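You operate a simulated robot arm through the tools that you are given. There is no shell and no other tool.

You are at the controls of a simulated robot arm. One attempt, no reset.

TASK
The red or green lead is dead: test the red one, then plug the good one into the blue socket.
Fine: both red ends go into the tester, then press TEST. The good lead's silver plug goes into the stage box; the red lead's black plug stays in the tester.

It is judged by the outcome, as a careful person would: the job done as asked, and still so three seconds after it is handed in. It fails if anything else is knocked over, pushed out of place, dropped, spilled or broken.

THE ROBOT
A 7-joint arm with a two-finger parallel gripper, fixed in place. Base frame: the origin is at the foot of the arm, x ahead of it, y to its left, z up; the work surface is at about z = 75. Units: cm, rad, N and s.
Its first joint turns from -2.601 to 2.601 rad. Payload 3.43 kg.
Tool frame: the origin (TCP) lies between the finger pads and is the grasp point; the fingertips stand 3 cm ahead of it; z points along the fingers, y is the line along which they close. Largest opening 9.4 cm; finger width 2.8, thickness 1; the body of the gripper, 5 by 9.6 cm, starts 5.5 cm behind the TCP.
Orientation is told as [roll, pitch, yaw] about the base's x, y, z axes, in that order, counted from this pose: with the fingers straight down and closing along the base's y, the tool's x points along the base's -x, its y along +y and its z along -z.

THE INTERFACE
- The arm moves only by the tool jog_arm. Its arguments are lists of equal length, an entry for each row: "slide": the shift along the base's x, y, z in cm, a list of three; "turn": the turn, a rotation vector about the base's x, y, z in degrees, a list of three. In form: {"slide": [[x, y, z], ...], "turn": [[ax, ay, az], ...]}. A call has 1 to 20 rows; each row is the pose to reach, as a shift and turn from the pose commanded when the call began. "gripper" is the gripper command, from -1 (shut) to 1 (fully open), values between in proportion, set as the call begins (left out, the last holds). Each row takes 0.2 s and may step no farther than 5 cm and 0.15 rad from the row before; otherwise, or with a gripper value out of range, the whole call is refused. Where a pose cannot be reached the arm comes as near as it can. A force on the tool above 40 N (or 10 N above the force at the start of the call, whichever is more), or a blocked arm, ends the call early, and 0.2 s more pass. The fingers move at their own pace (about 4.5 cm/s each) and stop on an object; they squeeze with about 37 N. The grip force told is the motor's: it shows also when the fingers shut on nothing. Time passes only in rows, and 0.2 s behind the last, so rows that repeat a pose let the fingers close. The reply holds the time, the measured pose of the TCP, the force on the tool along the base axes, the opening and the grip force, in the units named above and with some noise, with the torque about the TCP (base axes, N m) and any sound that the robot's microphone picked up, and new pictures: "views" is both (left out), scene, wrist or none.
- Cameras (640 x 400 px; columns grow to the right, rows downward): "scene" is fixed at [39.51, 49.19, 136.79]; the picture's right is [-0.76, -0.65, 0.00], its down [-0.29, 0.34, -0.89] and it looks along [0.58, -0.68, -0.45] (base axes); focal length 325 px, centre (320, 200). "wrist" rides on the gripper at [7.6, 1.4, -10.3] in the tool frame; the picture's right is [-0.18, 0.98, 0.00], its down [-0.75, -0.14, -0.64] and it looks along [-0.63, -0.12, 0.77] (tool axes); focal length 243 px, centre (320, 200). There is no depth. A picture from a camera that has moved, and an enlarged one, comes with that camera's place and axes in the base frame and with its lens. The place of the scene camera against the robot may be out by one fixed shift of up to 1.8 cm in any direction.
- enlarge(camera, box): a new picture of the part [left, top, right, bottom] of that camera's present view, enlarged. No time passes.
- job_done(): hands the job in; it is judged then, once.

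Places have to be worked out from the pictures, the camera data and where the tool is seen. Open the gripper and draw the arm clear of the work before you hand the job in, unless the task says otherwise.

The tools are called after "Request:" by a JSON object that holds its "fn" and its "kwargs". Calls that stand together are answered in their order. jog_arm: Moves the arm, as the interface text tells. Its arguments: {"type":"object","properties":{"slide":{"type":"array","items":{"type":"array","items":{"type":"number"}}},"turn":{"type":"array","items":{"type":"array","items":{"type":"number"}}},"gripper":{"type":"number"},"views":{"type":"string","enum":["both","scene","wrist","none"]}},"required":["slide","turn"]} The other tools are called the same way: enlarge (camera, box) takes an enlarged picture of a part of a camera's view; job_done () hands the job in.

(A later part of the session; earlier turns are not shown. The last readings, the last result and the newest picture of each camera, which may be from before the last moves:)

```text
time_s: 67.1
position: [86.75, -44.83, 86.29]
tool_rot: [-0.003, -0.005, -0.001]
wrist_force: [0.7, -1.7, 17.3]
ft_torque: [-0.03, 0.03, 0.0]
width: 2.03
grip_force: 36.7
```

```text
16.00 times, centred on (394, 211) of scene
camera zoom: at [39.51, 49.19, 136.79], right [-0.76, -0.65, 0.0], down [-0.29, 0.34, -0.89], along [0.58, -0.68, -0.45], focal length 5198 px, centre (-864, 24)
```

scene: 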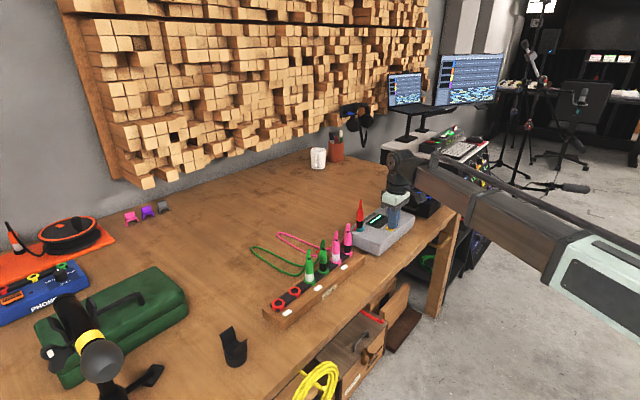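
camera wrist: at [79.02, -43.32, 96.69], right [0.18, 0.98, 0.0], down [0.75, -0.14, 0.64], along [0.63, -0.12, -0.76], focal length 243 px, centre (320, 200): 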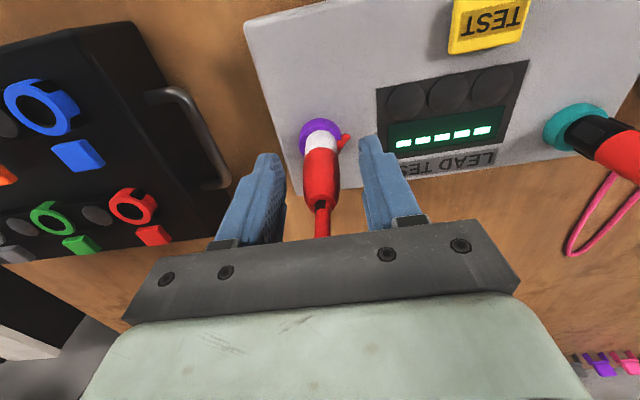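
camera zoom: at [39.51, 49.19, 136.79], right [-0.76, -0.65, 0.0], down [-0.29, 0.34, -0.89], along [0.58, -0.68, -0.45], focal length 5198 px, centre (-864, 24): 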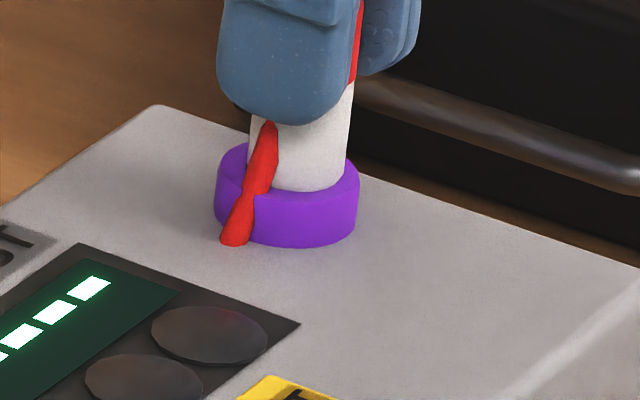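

Centred within ~0.08 cm and pressing with 17 N. I release, rise, close the gripper and go press TEST again.

Request:
{"fn": "jog_arm", "kwargs": {"slide": [[0, 0, 0], [0, 0, 0], [0, 0, 0]], "turn": [[0, 0, 0], [0, 0, 0], [0, 0, 0]], "gripper": 0.0, "views": "none"}}

Request:
{"fn": "jog_arm", "kwargs": {"slide": [[0, 0, 2], [0, 0, 5], [0, 0, 9], [0, 0, 12]], "turn": [[0, 0, 0], [0, 0, 0], [0, 0, 0], [0, 0, 0]], "views": "wrist"}}

Request:
{"fn": "enlarge", "kwargs": {"camera": "scene", "box": [386, 200, 402, 218]}}

Request:
{"fn": "enlarge", "kwargs": {"camera": "scene", "box": [355, 218, 367, 234]}}

```text
time_s: 67.9
position: [86.96, -44.82, 86.03]
tool_rot: [0.001, -0.004, 0.002]
wrist_force: [-0.1, -0.2, 0.4]
ft_torque: [-0.06, 0.01, 0.0]
width: 4.7
grip_force: 0.0
```

```text
time_s: 68.9
position: [86.96, -44.95, 98.14]
tool_rot: [-0.001, -0.001, -0.001]
wrist_force: [0.0, -0.4, 0.0]
ft_torque: [0.0, 0.01, 0.01]
width: 4.68
grip_force: 0.1
camera wrist: at [79.16, -43.47, 108.27], right [0.18, 0.98, 0.0], down [0.75, -0.14, 0.64], along [0.63, -0.12, -0.77], focal length 243 px, centre (320, 200)
```

wrist: 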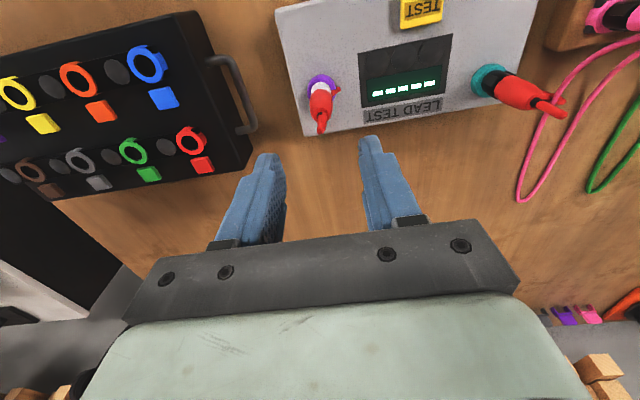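

```text
16.00 times, centred on (394, 209) of scene
camera zoom: at [39.51, 49.19, 136.79], right [-0.76, -0.65, 0.0], down [-0.29, 0.34, -0.89], along [0.58, -0.68, -0.45], focal length 5198 px, centre (-864, 56)
```

zoom: 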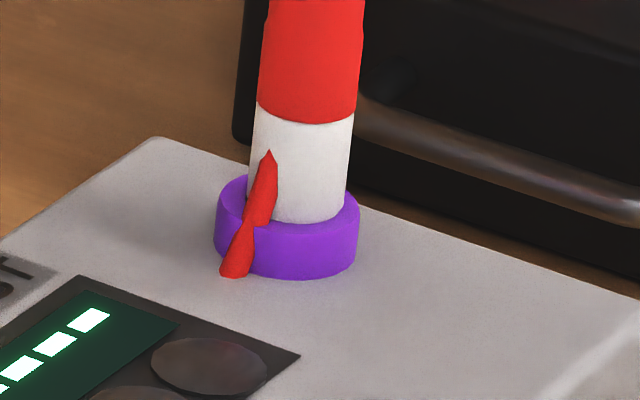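

```text
16.00 times, centred on (361, 226) of scene
camera zoom: at [39.51, 49.19, 136.79], right [-0.76, -0.65, 0.0], down [-0.29, 0.34, -0.89], along [0.58, -0.68, -0.45], focal length 5198 px, centre (-336, -216)
```

zoom: 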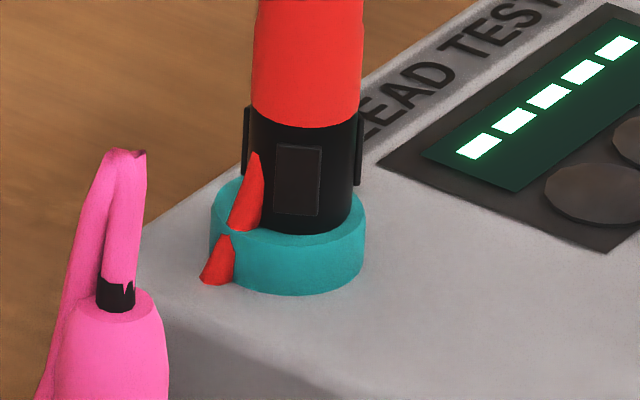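

The silver plug stands straight in its ring. I go press TEST once more.

Request:
{"fn": "jog_arm", "kwargs": {"slide": [[-3, 2.5, 1], [-5.6, 6.5, 1], [-5.6, 10.2, 1], [-5.6, 10.2, -3.5], [-5.6, 10.2, -8], [-5.6, 10.2, -12.5]], "turn": [[0, 0, 0], [0, 0, 0], [0, 0, 0], [0, 0, 0], [0, 0, 0], [0, 0, 0]], "gripper": -1, "views": "none"}}

Request:
{"fn": "jog_arm", "kwargs": {"slide": [[0, 0, -0.8], [0, 0, -1.3], [0, 0, -1.7], [0, 0, -2.0], [0, 0, -2.2], [0, 0, -2.3], [0, 0, -2.3], [0, 0, -2.3], [0, 0, -2.3]], "turn": [[0, 0, 0], [0, 0, 0], [0, 0, 0], [0, 0, 0], [0, 0, 0], [0, 0, 0], [0, 0, 0], [0, 0, 0], [0, 0, 0]], "views": "scene"}}

Request:
{"fn": "enlarge", "kwargs": {"camera": "scene", "box": [345, 185, 425, 245]}}

```text
time_s: 70.3
position: [81.13, -34.32, 85.58]
tool_rot: [0.0, -0.002, 0.0]
wrist_force: [0.3, -0.4, -0.6]
ft_torque: [-0.04, -0.02, -0.04]
width: 0.01
grip_force: 32.9
```

```text
time_s: 72.3
position: [81.17, -34.59, 83.39]
tool_rot: [-0.002, -0.004, 0.0]
wrist_force: [5.2, 5.8, 16.4]
ft_torque: [0.14, -0.21, 0.01]
width: 0.0
grip_force: 32.9
heard: click
```

scene: 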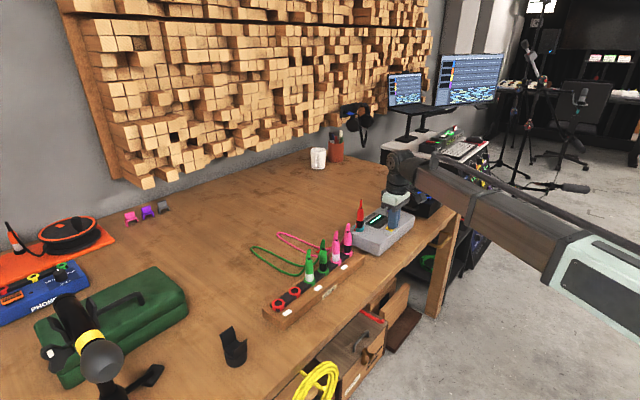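

```text
6.67 times, centred on (385, 215) of scene
camera zoom: at [39.51, 49.19, 136.79], right [-0.76, -0.65, 0.0], down [-0.29, 0.34, -0.89], along [0.58, -0.68, -0.45], focal length 2166 px, centre (-113, 100)
```

zoom: 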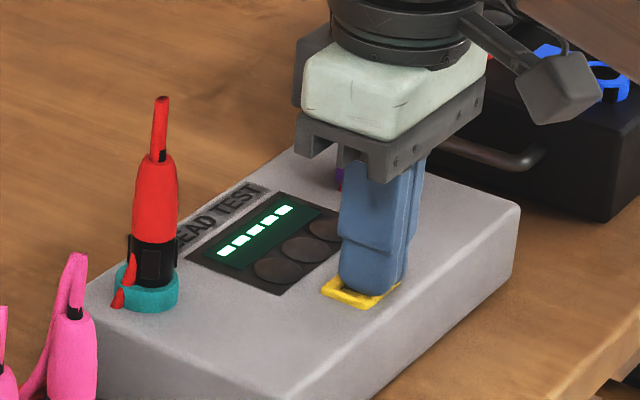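

No change again. To judge the true seating depth I'd like a low side view: I rise off the button, back away towards the robot and tilt the tool so the wrist camera looks almost horizontally at the two plug bases.

Request:
{"fn": "jog_arm", "kwargs": {"slide": [[0, 0, 3], [0, 0, 7.5], [-3, -1, 10.5], [-6, -2, 11], [-8, -3, 11], [-8, -3, 10], [-7.5, -3, 8], [-7, -3, 5.5], [-6.7, -3, 3]], "turn": [[0, 0, 0], [0, 0, 0], [0, 0, 0], [0, -8, 0], [0, -16, 0], [0, -24, 0], [0, -32, 0], [0, -40, 0], [0, -40, 0]], "views": "both"}}

```text
time_s: 74.3
position: [74.6, -37.62, 86.24]
tool_rot: [-0.001, -0.702, -0.002]
wrist_force: [-0.8, -0.5, -0.2]
ft_torque: [0.01, -0.02, 0.01]
width: 0.01
grip_force: 33.1
camera wrist: at [61.97, -36.2, 89.07], right [0.14, 0.98, 0.12], down [0.16, -0.14, 0.98], along [0.98, -0.12, -0.18], focal length 243 px, centre (320, 200)
```

scene: 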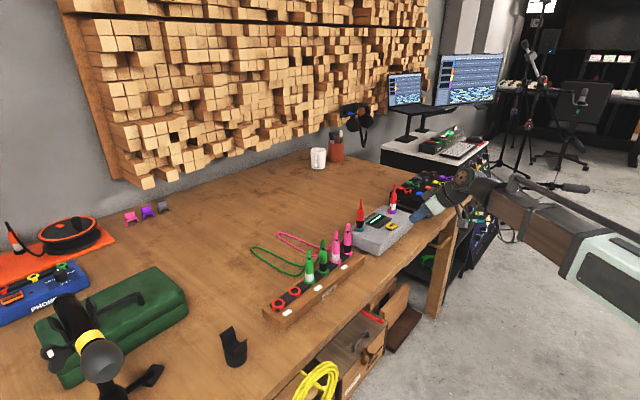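
wrist: 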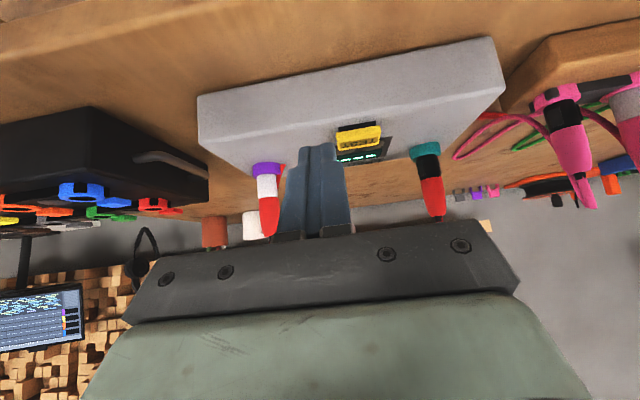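

The side view shows both plugs (upside down). I enlarge each base, and the pink plug in the rack for reference.

Request:
{"fn": "enlarge", "kwargs": {"camera": "wrist", "box": [240, 150, 300, 240]}}

Request:
{"fn": "enlarge", "kwargs": {"camera": "wrist", "box": [400, 130, 460, 220]}}

Request:
{"fn": "enlarge", "kwargs": {"camera": "wrist", "box": [520, 60, 640, 210]}}

Request:
{"fn": "enlarge", "kwargs": {"camera": "wrist", "box": [20, 150, 200, 250]}}

```text
4.44 times, centred on (270, 195) of wrist
camera zoom: at [61.97, -36.2, 89.07], right [0.14, 0.98, 0.12], down [0.16, -0.14, 0.98], along [0.98, -0.12, -0.18], focal length 1078 px, centre (542, 222)
```

zoom: 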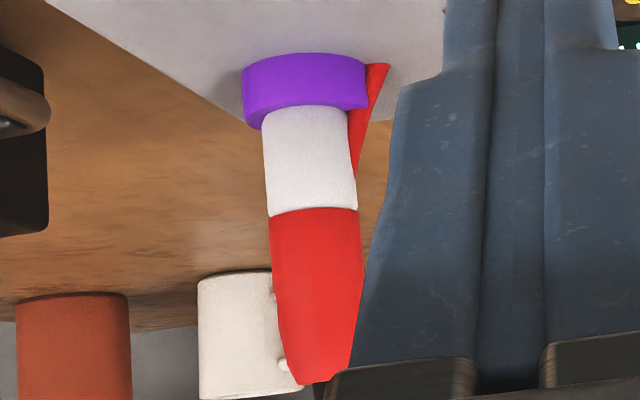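

```text
4.44 times, centred on (430, 175) of wrist
camera zoom: at [61.97, -36.2, 89.07], right [0.14, 0.98, 0.12], down [0.16, -0.14, 0.98], along [0.98, -0.12, -0.18], focal length 1078 px, centre (-169, 311)
```

zoom: 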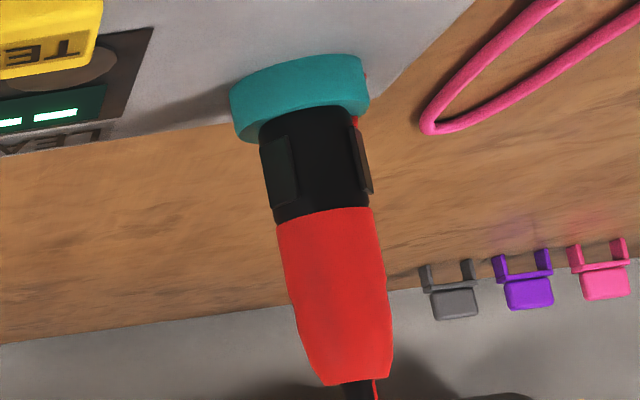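

```text
2.67 times, centred on (580, 135) of wrist
camera zoom: at [61.97, -36.2, 89.07], right [0.14, 0.98, 0.12], down [0.16, -0.14, 0.98], along [0.98, -0.12, -0.18], focal length 647 px, centre (-373, 373)
```

zoom: 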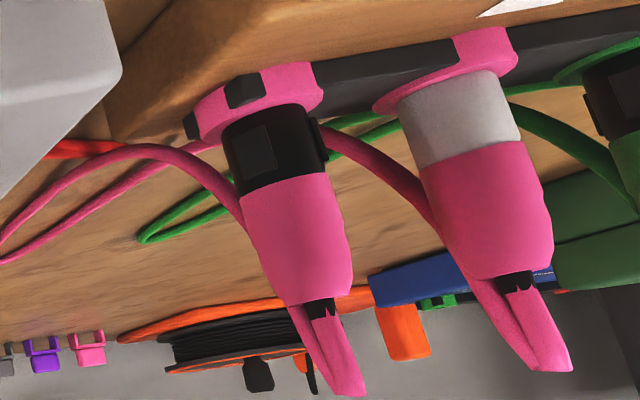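

```text
3.56 times, centred on (110, 200) of wrist
camera zoom: at [61.97, -36.2, 89.07], right [0.14, 0.98, 0.12], down [0.16, -0.14, 0.98], along [0.98, -0.12, -0.18], focal length 863 px, centre (1067, 200)
```

zoom: 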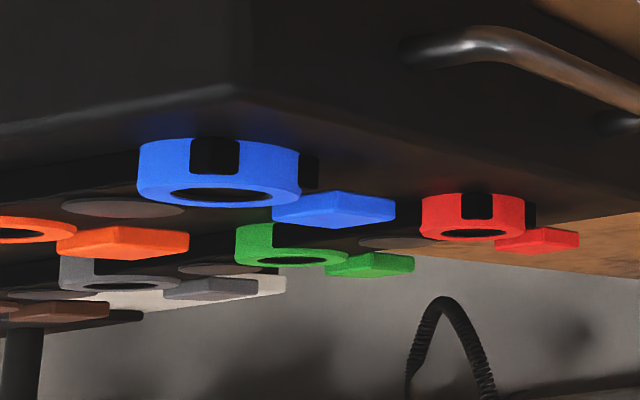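

In this side view the bands in the tester look taller above the rim than those in the rack, though perspective differs. I slide sideways in front of the rack to see the pink plugs from the same angle.

Request:
{"fn": "jog_arm", "kwargs": {"slide": [[-0.5, 4.5, 0], [-1, 9, 0], [-1.5, 13.5, 0], [-1.7, 18, 0], [-1.7, 22.5, -0.8], [-1.7, 26, -1.6]], "turn": [[0, 0, 0], [0, 0, 0], [0, 0, 0], [0, 0, 0], [0, 0, 0], [0, 0, 0]], "views": "wrist"}}

Request:
{"fn": "enlarge", "kwargs": {"camera": "wrist", "box": [220, 110, 300, 230]}}

Request:
{"fn": "enlarge", "kwargs": {"camera": "wrist", "box": [350, 100, 430, 220]}}

```text
time_s: 75.7
position: [73.02, -11.58, 84.58]
tool_rot: [-0.001, -0.702, 0.0]
wrist_force: [-1.9, -0.4, 0.0]
ft_torque: [0.01, -0.01, 0.02]
width: 0.0
grip_force: 32.6
camera wrist: at [60.37, -10.08, 87.49], right [0.14, 0.98, 0.12], down [0.16, -0.14, 0.98], along [0.98, -0.12, -0.18], focal length 243 px, centre (320, 200)
```

wrist: 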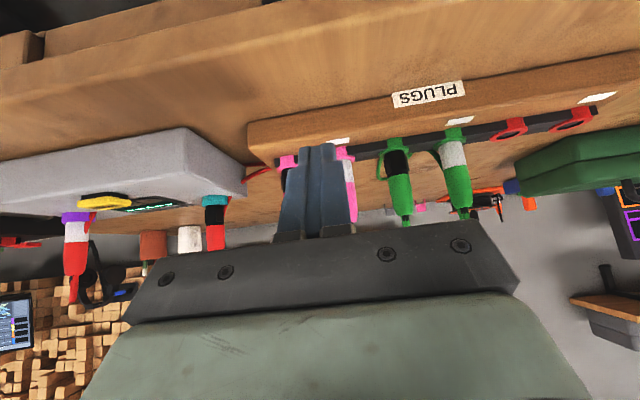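

```text
3.33 times, centred on (260, 170) of wrist
camera zoom: at [60.37, -10.08, 87.49], right [0.14, 0.98, 0.12], down [0.16, -0.14, 0.98], along [0.98, -0.12, -0.18], focal length 809 px, centre (520, 300)
```

zoom: 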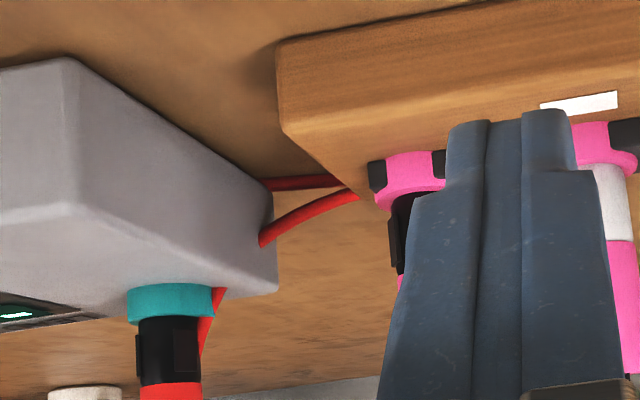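

```text
3.33 times, centred on (390, 160) of wrist
camera zoom: at [60.37, -10.08, 87.49], right [0.14, 0.98, 0.12], down [0.16, -0.14, 0.98], along [0.98, -0.12, -0.18], focal length 809 px, centre (87, 333)
```

zoom: 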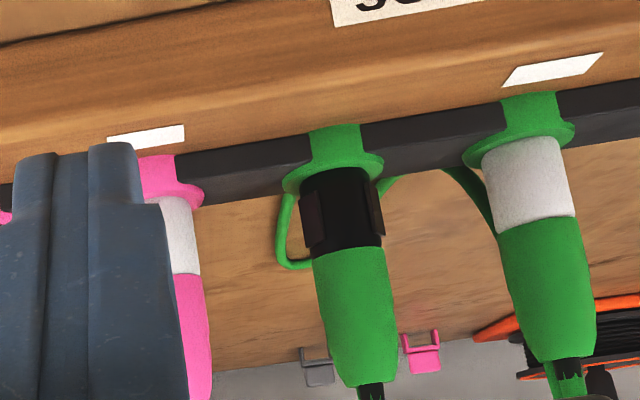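

I move further along so the green silver plug appears at exactly the same place in the picture as the red silver one did, for a like-for-like comparison.

Request:
{"fn": "jog_arm", "kwargs": {"slide": [[0, 4.9, 0], [0, 9.8, 0], [0, 14.7, 0], [0, 19.5, 0]], "turn": [[0, 0, 0], [0, 0, 0], [0, 0, 0], [0, 0, 0]], "views": "wrist"}}

Request:
{"fn": "enlarge", "kwargs": {"camera": "wrist", "box": [240, 140, 300, 230]}}

Request:
{"fn": "enlarge", "kwargs": {"camera": "wrist", "box": [245, 145, 285, 195]}}

```text
time_s: 76.7
position: [72.97, 7.65, 84.61]
tool_rot: [-0.003, -0.7, -0.001]
wrist_force: [0.2, -0.2, -0.2]
ft_torque: [0.02, -0.03, -0.05]
width: 0.0
grip_force: 32.9
camera wrist: at [60.37, 9.1, 87.48], right [0.14, 0.98, 0.12], down [0.16, -0.14, 0.98], along [0.98, -0.12, -0.18], focal length 243 px, centre (320, 200)
```

wrist: 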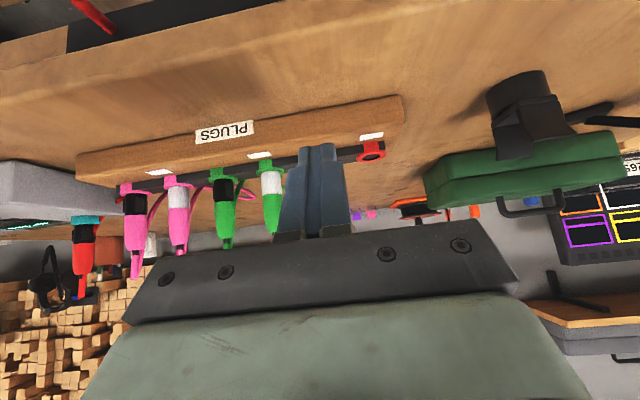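

```text
4.44 times, centred on (270, 185) of wrist
camera zoom: at [60.37, 9.1, 87.48], right [0.14, 0.98, 0.12], down [0.16, -0.14, 0.98], along [0.98, -0.12, -0.18], focal length 1078 px, centre (542, 267)
```

zoom: 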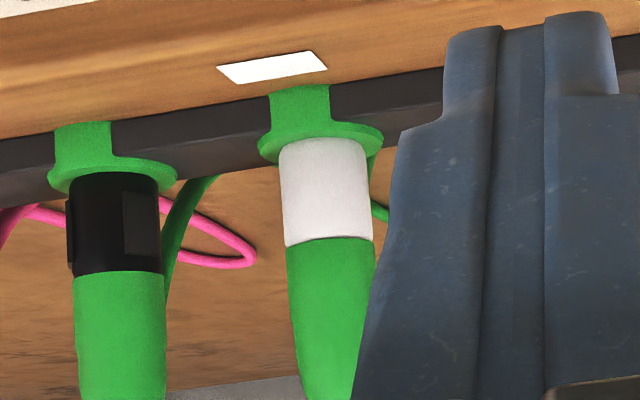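

```text
8.00 times, centred on (265, 170) of wrist
camera zoom: at [60.37, 9.1, 87.48], right [0.14, 0.98, 0.12], down [0.16, -0.14, 0.98], along [0.98, -0.12, -0.18], focal length 1941 px, centre (760, 440)
```

zoom: 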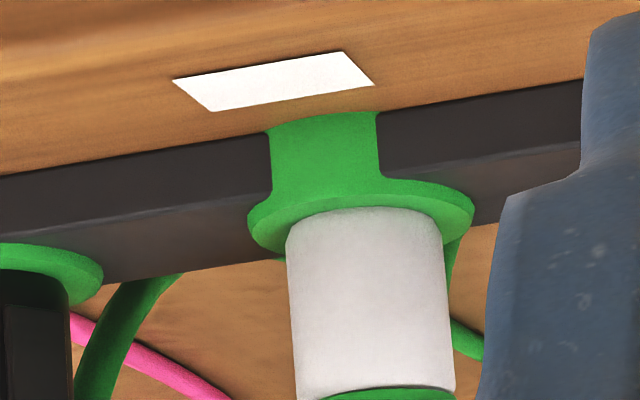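

Like for like, the bands match the rack plugs within 0.1 cm, so both red plugs are fully home. The button itself may need a firmer press, so I return upright above it.

Request:
{"fn": "jog_arm", "kwargs": {"slide": [[0, -1, 4], [0.5, -4.5, 7.5], [1.5, -8.5, 10.5], [2.5, -12.5, 13], [3.5, -16.8, 15], [4.5, -21.4, 15.5], [5.5, -26, 15.5], [6.5, -30.6, 15.5], [7.5, -35.2, 15.5], [8.3, -39.6, 15.5], [8.3, -42.4, 13], [8.3, -42.4, 8.5], [8.3, -42.4, 4], [8.3, -42.4, 0.9]], "turn": [[0, 8, 0], [0, 16, 0], [0, 24, 0], [0, 32, 0], [0, 40, 0], [0, 40, 0], [0, 40, 0], [0, 40, 0], [0, 40, 0], [0, 40, 0], [0, 40, 0], [0, 40, 0], [0, 40, 0], [0, 40, 0]], "views": "wrist"}}

Request:
{"fn": "enlarge", "kwargs": {"camera": "wrist", "box": [270, 90, 370, 160]}}

```text
refused: row 3 steps farther than a row can; nothing moved
```

```text
5.71 times, centred on (320, 125) of wrist
camera zoom: at [60.37, 9.1, 87.48], right [0.14, 0.98, 0.12], down [0.16, -0.14, 0.98], along [0.98, -0.12, -0.18], focal length 1386 px, centre (320, 629)
```

zoom: 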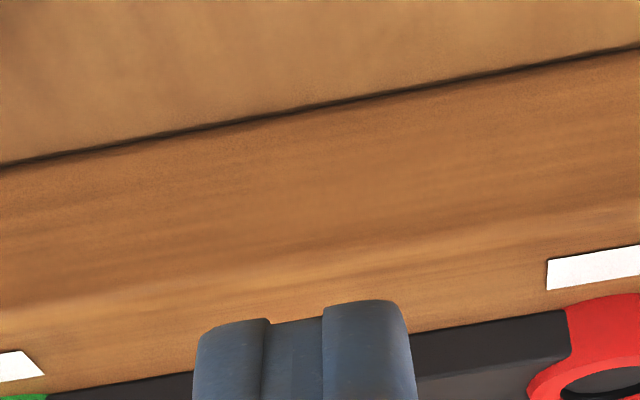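

A row was slightly too long; I resend the same route with shorter steps.

Request:
{"fn": "jog_arm", "kwargs": {"slide": [[0, -1, 4], [0.5, -4, 7], [1.2, -7.5, 10], [2.0, -11, 13], [3.0, -15.2, 15], [4.0, -19.8, 15.5], [5.0, -24.4, 15.5], [6.0, -29, 15.5], [7.0, -33.6, 15.5], [8.0, -38.2, 15.5], [8.3, -42.4, 14], [8.3, -42.4, 9.5], [8.3, -42.4, 5], [8.3, -42.4, 0.9]], "turn": [[0, 8, 0], [0, 16, 0], [0, 24, 0], [0, 32, 0], [0, 40, 0], [0, 40, 0], [0, 40, 0], [0, 40, 0], [0, 40, 0], [0, 40, 0], [0, 40, 0], [0, 40, 0], [0, 40, 0], [0, 40, 0]], "views": "wrist"}}

Request:
{"fn": "enlarge", "kwargs": {"camera": "wrist", "box": [250, 90, 390, 190]}}

```text
time_s: 79.7
position: [81.0, -34.44, 85.58]
tool_rot: [-0.002, -0.005, -0.001]
wrist_force: [-0.3, 0.2, 0.6]
ft_torque: [0.0, -0.04, 0.0]
width: 0.0
grip_force: 33.1
camera wrist: at [73.2, -32.96, 95.81], right [0.18, 0.98, 0.0], down [0.75, -0.14, 0.64], along [0.63, -0.12, -0.76], focal length 243 px, centre (320, 200)
```

wrist: 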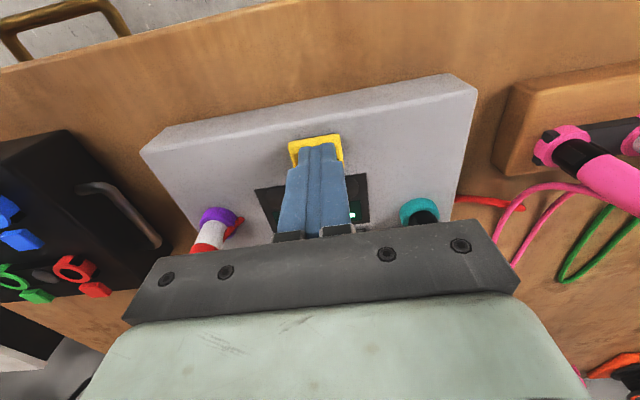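

```text
4.00 times, centred on (320, 140) of wrist
camera zoom: at [73.2, -32.96, 95.81], right [0.18, 0.98, 0.0], down [0.75, -0.14, 0.64], along [0.63, -0.12, -0.76], focal length 970 px, centre (320, 440)
```

zoom: 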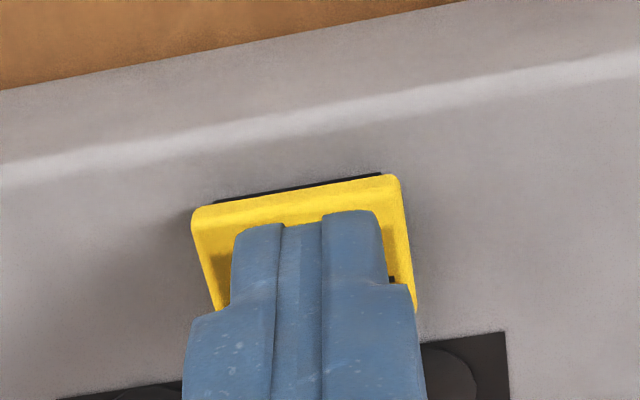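

I press straight down more firmly (aiming ~30 N) and hold about two seconds.

Request:
{"fn": "jog_arm", "kwargs": {"slide": [[0, 0, -1.0], [0, 0, -1.6], [0, 0, -2.0], [0, 0, -2.3], [0, 0, -2.45], [0, 0, -2.55], [0, 0, -2.65], [0, 0, -2.65], [0, 0, -2.65], [0, 0, -2.65], [0, 0, -2.65], [0, 0, -2.65], [0, 0, -2.65], [0, 0, -2.65]], "turn": [[0, 0, 0], [0, 0, 0], [0, 0, 0], [0, 0, 0], [0, 0, 0], [0, 0, 0], [0, 0, 0], [0, 0, 0], [0, 0, 0], [0, 0, 0], [0, 0, 0], [0, 0, 0], [0, 0, 0], [0, 0, 0]], "views": "scene"}}

Request:
{"fn": "enlarge", "kwargs": {"camera": "scene", "box": [345, 185, 425, 245]}}

```text
time_s: 82.7
position: [81.08, -34.52, 83.02]
tool_rot: [-0.001, -0.002, 0.0]
wrist_force: [-1.9, 0.7, 25.8]
ft_torque: [0.02, 0.01, 0.03]
width: 0.01
grip_force: 32.6
heard: click
```

scene: 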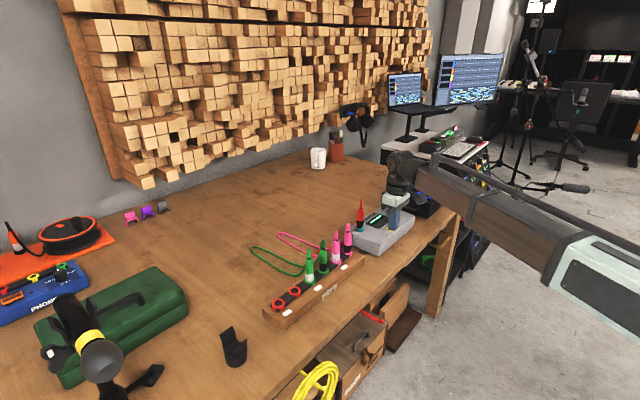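

```text
6.67 times, centred on (385, 215) of scene
camera zoom: at [39.51, 49.19, 136.79], right [-0.76, -0.65, 0.0], down [-0.29, 0.34, -0.89], along [0.58, -0.68, -0.45], focal length 2166 px, centre (-113, 100)
```

zoom: 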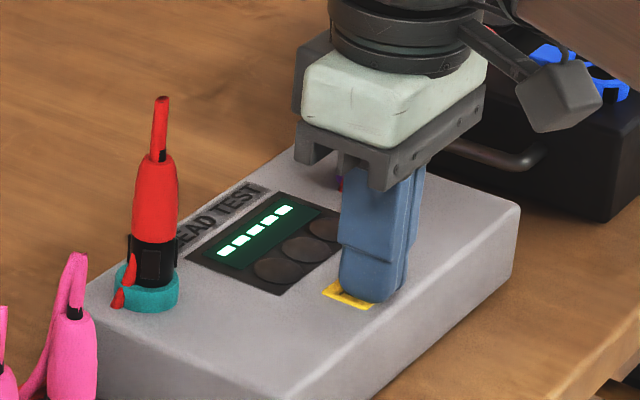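

Still dashes while held. I lift off and look at the panel right after release, close up.

Request:
{"fn": "jog_arm", "kwargs": {"slide": [[0, 0, 2], [0, 0, 6.5], [2, 0, 11], [4, 0, 13]], "turn": [[0, 0, 0], [0, 0, 0], [0, 0, 0], [0, 0, 0]], "views": "wrist"}}

Request:
{"fn": "enlarge", "kwargs": {"camera": "wrist", "box": [200, 20, 440, 160]}}

Request:
{"fn": "enlarge", "kwargs": {"camera": "scene", "box": [340, 185, 430, 250]}}

```text
time_s: 83.7
position: [85.15, -34.54, 96.08]
tool_rot: [-0.001, -0.003, -0.001]
wrist_force: [0.6, -0.4, 0.9]
ft_torque: [0.0, 0.0, -0.03]
width: 0.0
grip_force: 32.8
camera wrist: at [77.39, -33.04, 106.26], right [0.18, 0.98, 0.0], down [0.75, -0.14, 0.64], along [0.63, -0.12, -0.76], focal length 243 px, centre (320, 200)
```

wrist: 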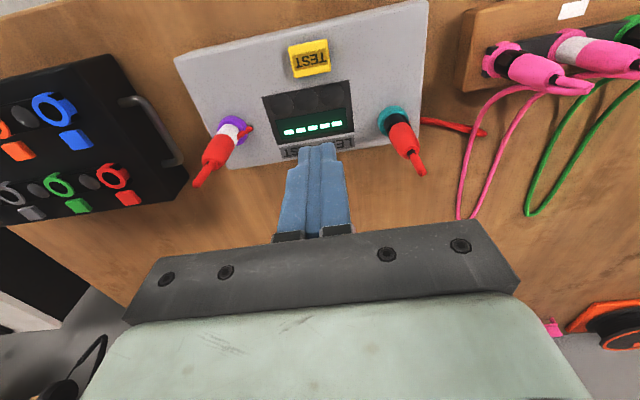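

```text
2.67 times, centred on (320, 90) of wrist
camera zoom: at [77.39, -33.04, 106.26], right [0.18, 0.98, 0.0], down [0.75, -0.14, 0.64], along [0.63, -0.12, -0.76], focal length 647 px, centre (320, 493)
```

zoom: 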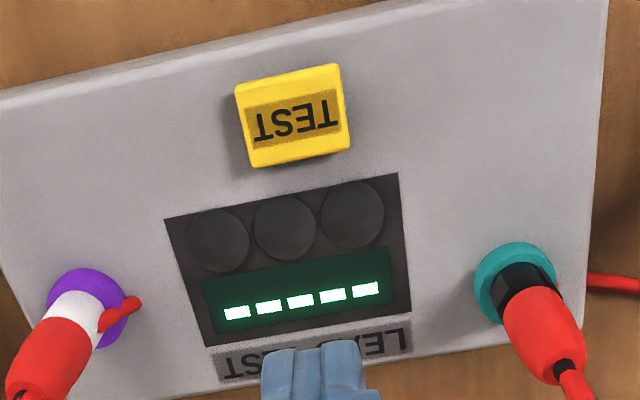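

```text
6.15 times, centred on (385, 218) of scene
camera zoom: at [39.51, 49.19, 136.79], right [-0.76, -0.65, 0.0], down [-0.29, 0.34, -0.89], along [0.58, -0.68, -0.45], focal length 1999 px, centre (-80, 92)
```

zoom: 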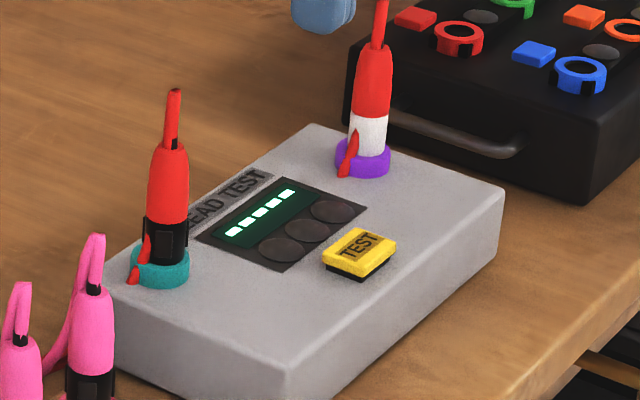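

B (black) may still sit ~0.25 cm towards −x after my last push. I'll re-grasp it and centre it carefully with only light pressure; first to above it with the gripper open.

Request:
{"fn": "jog_arm", "kwargs": {"slide": [[0.5, 1, 4], [1.8, 3.5, 5], [3.3, 6.2, 5], [3.7, 7.3, 1], [3.7, 7.3, -3]], "turn": [[0, 0, 0], [0, 0, 0], [0, 0, 0], [0, 0, 0], [0, 0, 0]], "gripper": 0.0, "views": "wrist"}}

Request:
{"fn": "enlarge", "kwargs": {"camera": "wrist", "box": [290, 90, 350, 150]}}

```text
time_s: 84.9
position: [88.79, -27.39, 92.77]
tool_rot: [0.0, -0.004, 0.0]
wrist_force: [0.6, 0.0, 0.1]
ft_torque: [-0.02, -0.02, 0.0]
width: 4.7
grip_force: 0.0
camera wrist: at [81.0, -25.86, 102.96], right [0.18, 0.98, 0.0], down [0.75, -0.14, 0.64], along [0.63, -0.12, -0.76], focal length 243 px, centre (320, 200)
```

wrist: 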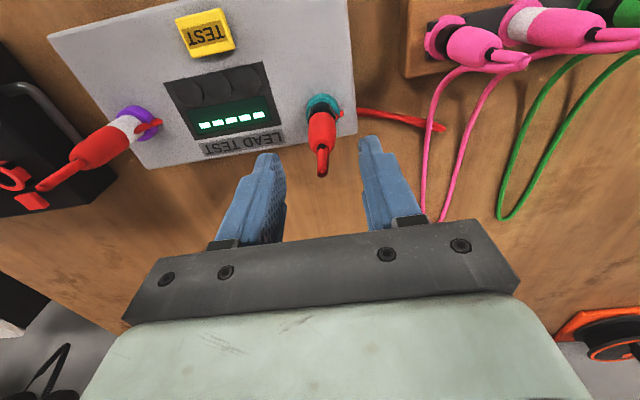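

```text
6.67 times, centred on (320, 120) of wrist
camera zoom: at [81.0, -25.86, 102.96], right [0.18, 0.98, 0.0], down [0.75, -0.14, 0.64], along [0.63, -0.12, -0.76], focal length 1618 px, centre (320, 733)
```

zoom: 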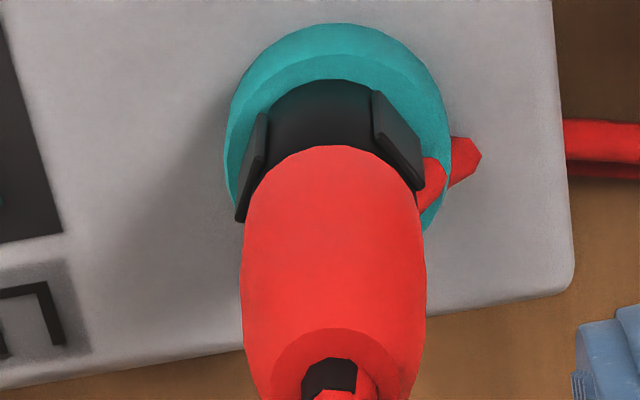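

From above, the black plug is centred within 0.1 cm but the side view showed ~2° of lean. I re-grip it, lift it a hair to straighten it, and set it down again lightly.

Request:
{"fn": "jog_arm", "kwargs": {"slide": [[0.1, 0.13, -2.5], [0.2, 0.13, -4.8], [0.2, 0.13, -6.0]], "turn": [[0, 0, 0], [0, 0, 0], [0, 0, 0]], "views": "none"}}

Request:
{"fn": "jog_arm", "kwargs": {"slide": [[0, 0, 0], [0, 0, 0], [0, 0, 0], [0, 0, 0]], "turn": [[0, 0, 0], [0, 0, 0], [0, 0, 0], [0, 0, 0]], "gripper": -1, "views": "none"}}

Request:
{"fn": "enlarge", "kwargs": {"camera": "wrist", "box": [295, 105, 345, 155]}}

Request:
{"fn": "enlarge", "kwargs": {"camera": "scene", "box": [353, 214, 369, 234]}}

```text
time_s: 85.7
position: [89.02, -27.09, 86.92]
tool_rot: [0.0, -0.002, 0.002]
wrist_force: [0.0, -0.5, -0.4]
ft_torque: [-0.03, -0.03, 0.01]
width: 4.7
grip_force: 0.1
```

```text
time_s: 86.7
position: [88.99, -27.04, 86.82]
tool_rot: [-0.001, -0.004, 0.0]
wrist_force: [-0.7, -0.3, -0.6]
ft_torque: [0.0, 0.02, -0.01]
width: 1.99
grip_force: 37.2
```

```text
8.00 times, centred on (320, 130) of wrist
camera zoom: at [81.24, -25.62, 97.04], right [0.18, 0.98, 0.0], down [0.75, -0.14, 0.64], along [0.63, -0.12, -0.76], focal length 1941 px, centre (320, 760)
```

zoom: 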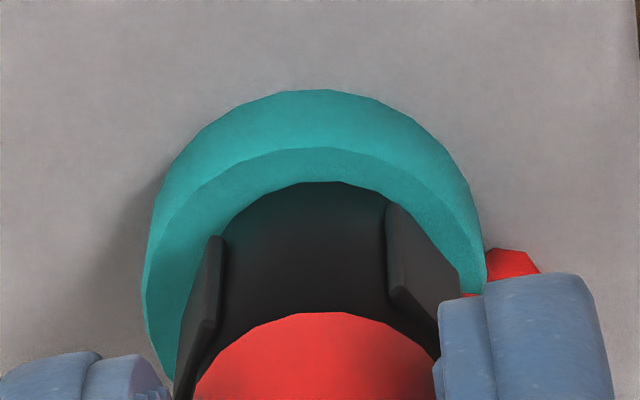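

```text
16.00 times, centred on (361, 224) of scene
camera zoom: at [39.51, 49.19, 136.79], right [-0.76, -0.65, 0.0], down [-0.29, 0.34, -0.89], along [0.58, -0.68, -0.45], focal length 5198 px, centre (-336, -184)
```

zoom: 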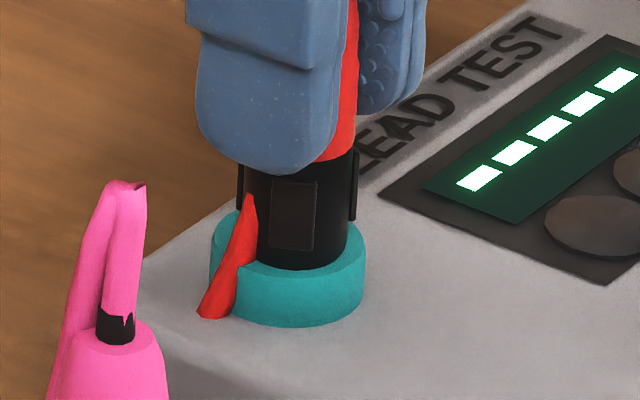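

The black plug is held upright and centred within ~0.1 cm. A tiny lift, +0.08 in x, back down with light pressure, then release and rise.

Request:
{"fn": "jog_arm", "kwargs": {"slide": [[0, 0, 0.2], [0.08, 0, 0.3], [0.08, 0, 0.3], [0.08, 0, 0.1], [0.08, 0, -0.1], [0.08, 0, -0.2]], "turn": [[0, 0, 0], [0, 0, 0], [0, 0, 0], [0, 0, 0], [0, 0, 0], [0, 0, 0]], "views": "none"}}

Request:
{"fn": "jog_arm", "kwargs": {"slide": [[0, 0, 0.1], [0, 0, 0.1], [0, 0, 0.1]], "turn": [[0, 0, 0], [0, 0, 0], [0, 0, 0]], "gripper": 0.0, "views": "none"}}

Request:
{"fn": "jog_arm", "kwargs": {"slide": [[0, 0, 2], [0, 0, 5], [0, 0, 9], [0, 0, 12]], "turn": [[0, 0, 0], [0, 0, 0], [0, 0, 0], [0, 0, 0]], "views": "scene"}}

Request:
{"fn": "enlarge", "kwargs": {"camera": "scene", "box": [340, 180, 430, 250]}}

```text
time_s: 88.1
position: [89.13, -27.19, 86.78]
tool_rot: [-0.002, -0.003, 0.001]
wrist_force: [0.8, -0.5, 14.9]
ft_torque: [0.02, -0.01, -0.04]
width: 2.02
grip_force: 37.0
```

```text
time_s: 88.9
position: [89.07, -27.03, 86.9]
tool_rot: [0.001, -0.003, -0.001]
wrist_force: [0.5, 0.3, -0.3]
ft_torque: [-0.02, -0.01, -0.01]
width: 4.7
grip_force: 0.1
```

```text
time_s: 89.9
position: [88.96, -27.04, 98.84]
tool_rot: [0.0, -0.004, 0.0]
wrist_force: [0.5, 0.4, -0.2]
ft_torque: [-0.02, -0.01, 0.02]
width: 4.69
grip_force: 0.1
```

scene: 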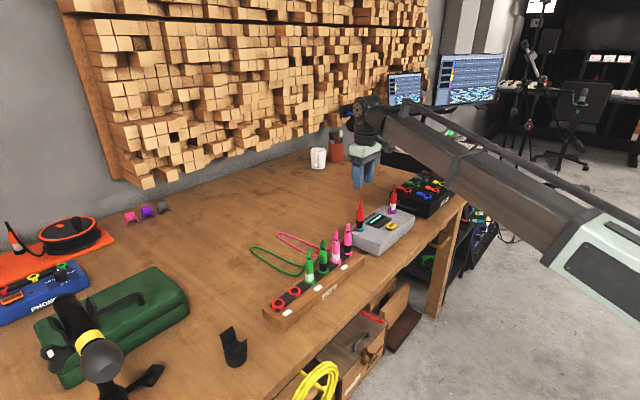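

```text
5.71 times, centred on (385, 215) of scene
camera zoom: at [39.51, 49.19, 136.79], right [-0.76, -0.65, 0.0], down [-0.29, 0.34, -0.89], along [0.58, -0.68, -0.45], focal length 1856 px, centre (-51, 114)
```

zoom: 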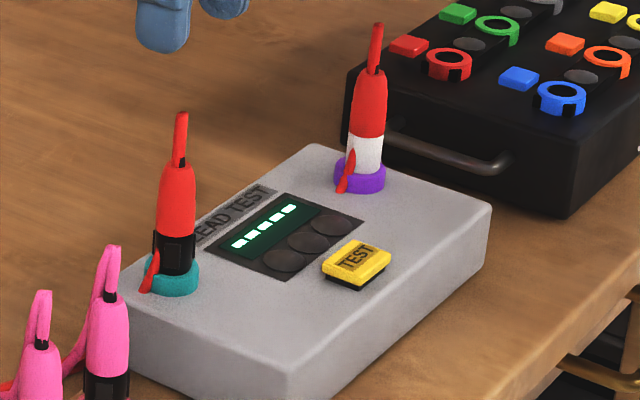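

Both stand upright. I close the gripper and press TEST again.

Request:
{"fn": "jog_arm", "kwargs": {"slide": [[-3, -1.5, 1], [-6, -4.5, 1], [-7.8, -7.6, 0], [-7.8, -7.6, -4.5], [-7.8, -7.6, -9], [-7.8, -7.6, -13]], "turn": [[0, 0, 0], [0, 0, 0], [0, 0, 0], [0, 0, 0], [0, 0, 0], [0, 0, 0]], "gripper": -1, "views": "none"}}

Request:
{"fn": "jog_arm", "kwargs": {"slide": [[0, 0, -1.0], [0, 0, -1.6], [0, 0, -2.0], [0, 0, -2.3], [0, 0, -2.5], [0, 0, -2.6]], "turn": [[0, 0, 0], [0, 0, 0], [0, 0, 0], [0, 0, 0], [0, 0, 0], [0, 0, 0]], "views": "scene"}}

Request:
{"fn": "enlarge", "kwargs": {"camera": "scene", "box": [340, 180, 430, 250]}}

```text
time_s: 91.3
position: [81.3, -34.65, 85.97]
tool_rot: [0.0, -0.004, -0.002]
wrist_force: [0.1, -0.2, -0.1]
ft_torque: [0.0, 0.08, 0.0]
width: 0.0
grip_force: 32.4
```

```text
time_s: 92.7
position: [81.34, -34.79, 83.38]
tool_rot: [-0.003, -0.003, 0.0]
wrist_force: [1.9, -1.6, 13.6]
ft_torque: [-0.08, -0.03, -0.05]
width: 0.0
grip_force: 33.3
heard: click
```

scene: 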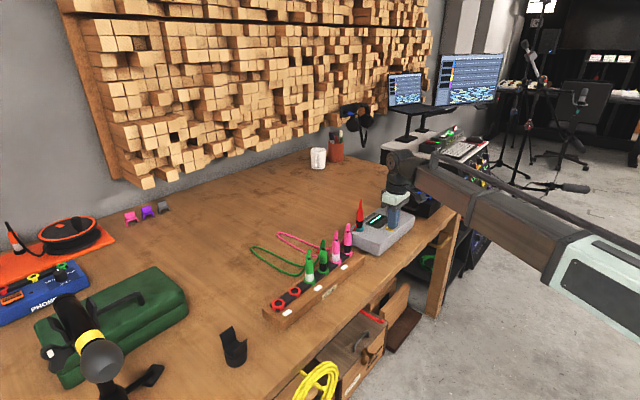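

```text
5.71 times, centred on (385, 215) of scene
camera zoom: at [39.51, 49.19, 136.79], right [-0.76, -0.65, 0.0], down [-0.29, 0.34, -0.89], along [0.58, -0.68, -0.45], focal length 1856 px, centre (-51, 114)
```

zoom: 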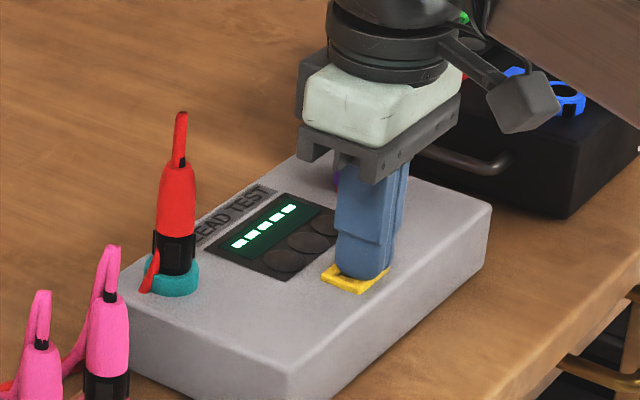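

Still no reading. I take the low side view again, this time at higher zoom on both bases, to compare the band/rim contact with the 8× picture of the rack plug.

Request:
{"fn": "jog_arm", "kwargs": {"slide": [[0, 0, 3], [0, 0, 7.5], [-3, -1, 10.5], [-6, -2, 11], [-8, -3, 11], [-8, -3, 10], [-7.5, -3, 8], [-7, -3, 5.5], [-6.7, -3, 3]], "turn": [[0, 0, 0], [0, 0, 0], [0, 0, 0], [0, -8, 0], [0, -16, 0], [0, -24, 0], [0, -32, 0], [0, -40, 0], [0, -40, 0]], "views": "none"}}

Request:
{"fn": "enlarge", "kwargs": {"camera": "wrist", "box": [245, 150, 285, 200]}}

Request:
{"fn": "enlarge", "kwargs": {"camera": "wrist", "box": [405, 130, 445, 180]}}

```text
time_s: 94.7
position: [74.75, -37.73, 86.27]
tool_rot: [0.0, -0.704, 0.001]
wrist_force: [0.7, 0.4, -0.7]
ft_torque: [0.0, 0.0, -0.01]
width: 0.01
grip_force: 32.8
```

```text
8.00 times, centred on (265, 175) of wrist
camera zoom: at [62.13, -36.19, 89.1], right [0.14, 0.98, 0.12], down [0.16, -0.14, 0.98], along [0.98, -0.12, -0.18], focal length 1941 px, centre (760, 400)
```

zoom: 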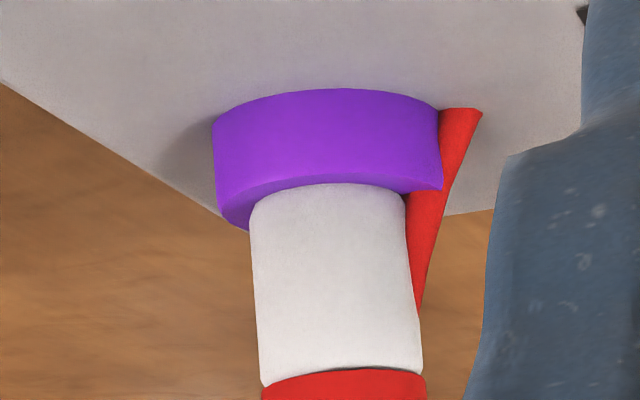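

```text
8.00 times, centred on (425, 155) of wrist
camera zoom: at [62.13, -36.19, 89.1], right [0.14, 0.98, 0.12], down [0.16, -0.14, 0.98], along [0.98, -0.12, -0.18], focal length 1941 px, centre (-520, 560)
```

zoom: 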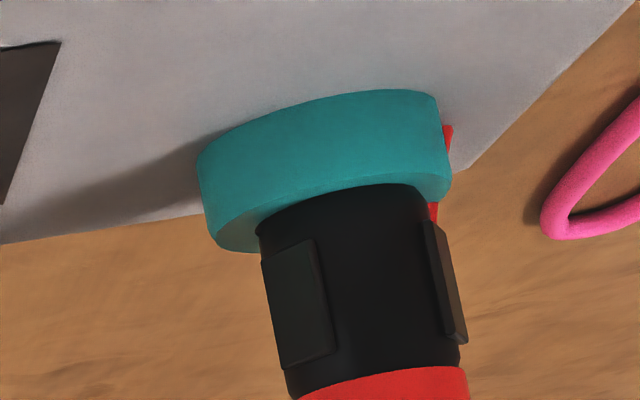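

I zoom in to the maximum on both rim contacts.

Request:
{"fn": "enlarge", "kwargs": {"camera": "wrist", "box": [254, 160, 284, 186]}}

Request:
{"fn": "enlarge", "kwargs": {"camera": "wrist", "box": [408, 138, 440, 166]}}

```text
15.38 times, centred on (269, 173) of wrist
camera zoom: at [62.13, -36.19, 89.1], right [0.14, 0.98, 0.12], down [0.16, -0.14, 0.98], along [0.98, -0.12, -0.18], focal length 3733 px, centre (1105, 615)
```

zoom: 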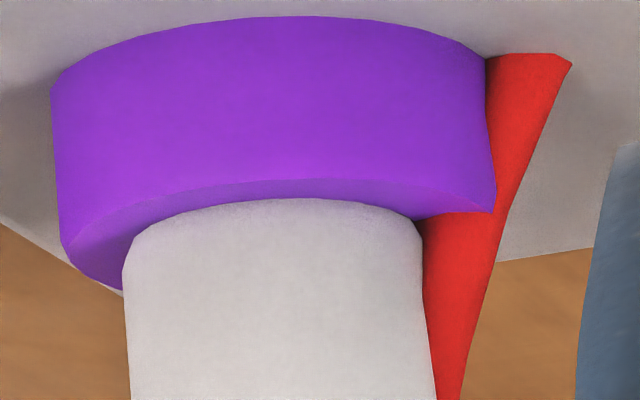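

```text
14.29 times, centred on (424, 152) of wrist
camera zoom: at [62.13, -36.19, 89.1], right [0.14, 0.98, 0.12], down [0.16, -0.14, 0.98], along [0.98, -0.12, -0.18], focal length 3466 px, centre (-1166, 886)
```

zoom: 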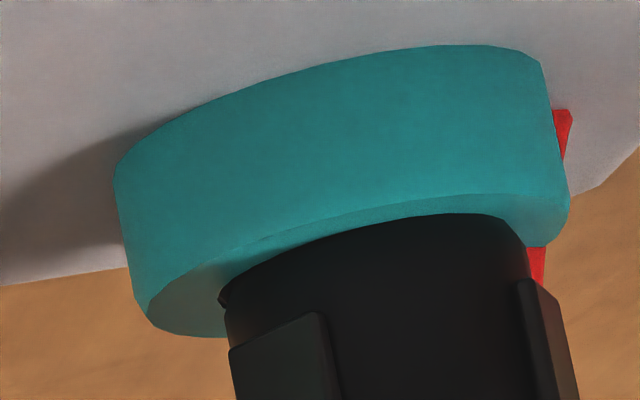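

At full zoom both bands sit flush and centred (the rim strip measures exactly what a seated plug should show). The only thing left to vary is which end is in which socket, so I'll swap the ends: first back upright above the silver plug in purple.

Request:
{"fn": "jog_arm", "kwargs": {"slide": [[0, -0.5, 4], [0.8, -1.5, 7], [2.0, -2.6, 9.5], [4.0, -3.8, 11.5], [6.8, -5, 13], [9.8, -6.2, 13], [12.1, -7.1, 12], [12.1, -7.1, 9]], "turn": [[0, 8, 0], [0, 16, 0], [0, 24, 0], [0, 32, 0], [0, 40, 0], [0, 40, 0], [0, 40, 0], [0, 40, 0]], "gripper": 0.0, "views": "wrist"}}

Request:
{"fn": "enlarge", "kwargs": {"camera": "wrist", "box": [200, 20, 500, 170]}}

```text
time_s: 96.5
position: [86.64, -44.73, 95.35]
tool_rot: [0.0, -0.002, -0.002]
wrist_force: [1.0, -0.3, -0.2]
ft_torque: [-0.03, 0.01, 0.0]
width: 4.7
grip_force: 0.1
camera wrist: at [78.97, -43.22, 105.48], right [0.18, 0.98, 0.0], down [0.75, -0.14, 0.64], along [0.63, -0.12, -0.77], focal length 243 px, centre (320, 200)
```

wrist: 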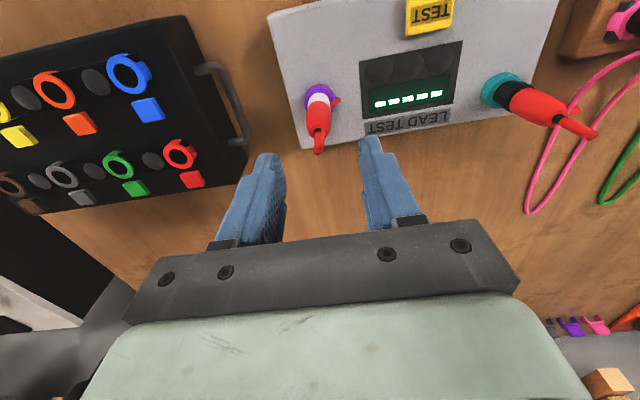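

```text
2.13 times, centred on (350, 95) of wrist
camera zoom: at [78.97, -43.22, 105.48], right [0.18, 0.98, 0.0], down [0.75, -0.14, 0.64], along [0.63, -0.12, -0.77], focal length 518 px, centre (256, 424)
```

zoom: 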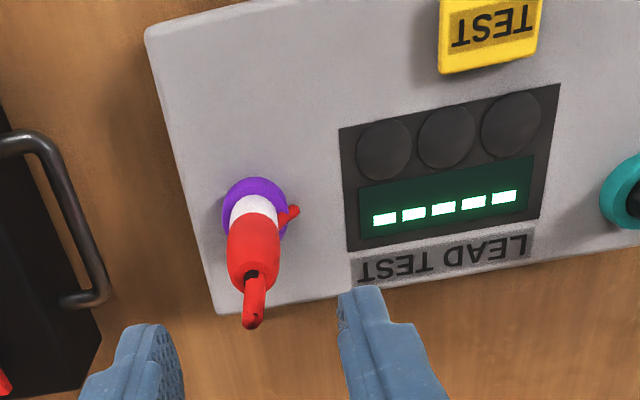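

I descend and grip the silver plug, then lift it out.

Request:
{"fn": "jog_arm", "kwargs": {"slide": [[0.1, -0.05, -3.0], [0.1, -0.05, -6.0], [0.1, -0.05, -8.8]], "turn": [[0, 0, 0], [0, 0, 0], [0, 0, 0]], "views": "none"}}

Request:
{"fn": "jog_arm", "kwargs": {"slide": [[0, 0, 0], [0, 0, 0], [0, 0, 0], [0, 0, 0]], "turn": [[0, 0, 0], [0, 0, 0], [0, 0, 0], [0, 0, 0]], "gripper": -1, "views": "wrist"}}

```text
time_s: 97.3
position: [86.93, -44.85, 86.37]
tool_rot: [-0.002, -0.003, -0.001]
wrist_force: [0.2, -0.2, -0.4]
ft_torque: [0.01, -0.02, 0.0]
width: 4.71
grip_force: 0.1
```

```text
time_s: 98.3
position: [86.87, -44.81, 86.27]
tool_rot: [0.001, -0.003, -0.001]
wrist_force: [-0.9, 0.3, 0.1]
ft_torque: [-0.03, 0.01, -0.01]
width: 2.05
grip_force: 37.4
camera wrist: at [79.17, -43.36, 96.55], right [0.18, 0.98, 0.0], down [0.75, -0.14, 0.64], along [0.63, -0.12, -0.76], focal length 243 px, centre (320, 200)
```

wrist: 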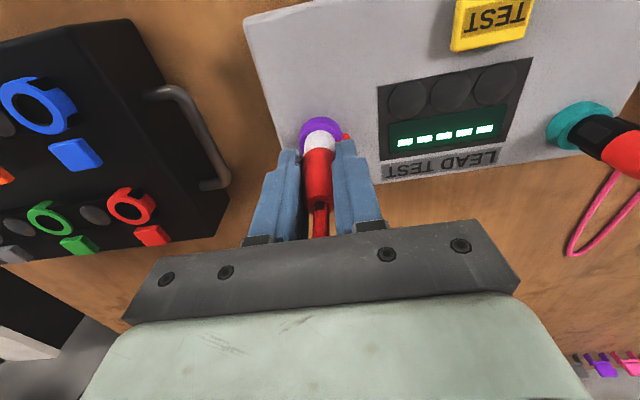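

Held. I lift a little first and read the force, to see whether the socket was holding the plug.

Request:
{"fn": "jog_arm", "kwargs": {"slide": [[0, 0, 0.15], [0, 0, 0.3]], "turn": [[0, 0, 0], [0, 0, 0]], "views": "none"}}

Request:
{"fn": "jog_arm", "kwargs": {"slide": [[0, 0, 0.4], [0, 0, 1.0], [0, 0, 2.0], [0, 0, 4.0], [0, 0, 7.0], [0, 0, 11.0], [0, 0, 15.5]], "turn": [[0, 0, 0], [0, 0, 0], [0, 0, 0], [0, 0, 0], [0, 0, 0], [0, 0, 0], [0, 0, 0]], "views": "both"}}

```text
time_s: 98.9
position: [86.98, -44.74, 86.8]
tool_rot: [0.0, -0.002, -0.001]
wrist_force: [0.9, -0.4, -0.9]
ft_torque: [0.0, 0.01, 0.02]
width: 2.05
grip_force: 36.3
```

```text
time_s: 100.5
position: [86.71, -44.8, 102.19]
tool_rot: [0.0, -0.002, 0.0]
wrist_force: [0.0, -0.3, -0.8]
ft_torque: [0.0, -0.02, -0.04]
width: 2.03
grip_force: 36.9
camera wrist: at [78.87, -43.41, 112.46], right [0.18, 0.98, 0.0], down [0.75, -0.14, 0.64], along [0.63, -0.12, -0.77], focal length 243 px, centre (320, 200)
```

scene: 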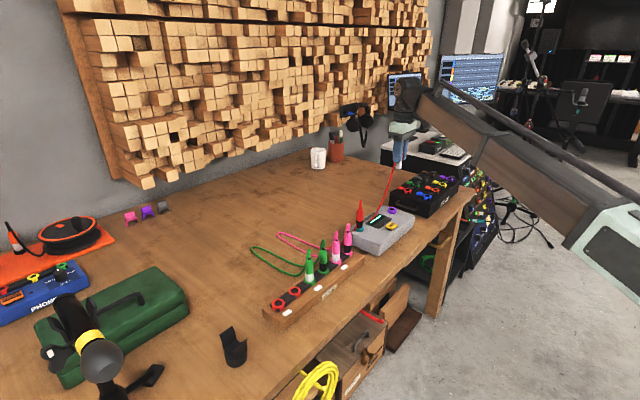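
wrist: 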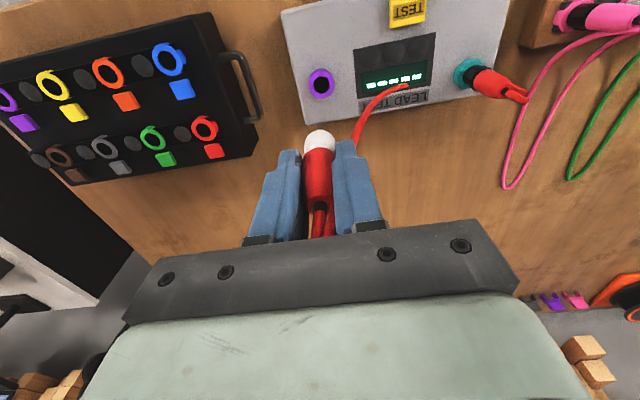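

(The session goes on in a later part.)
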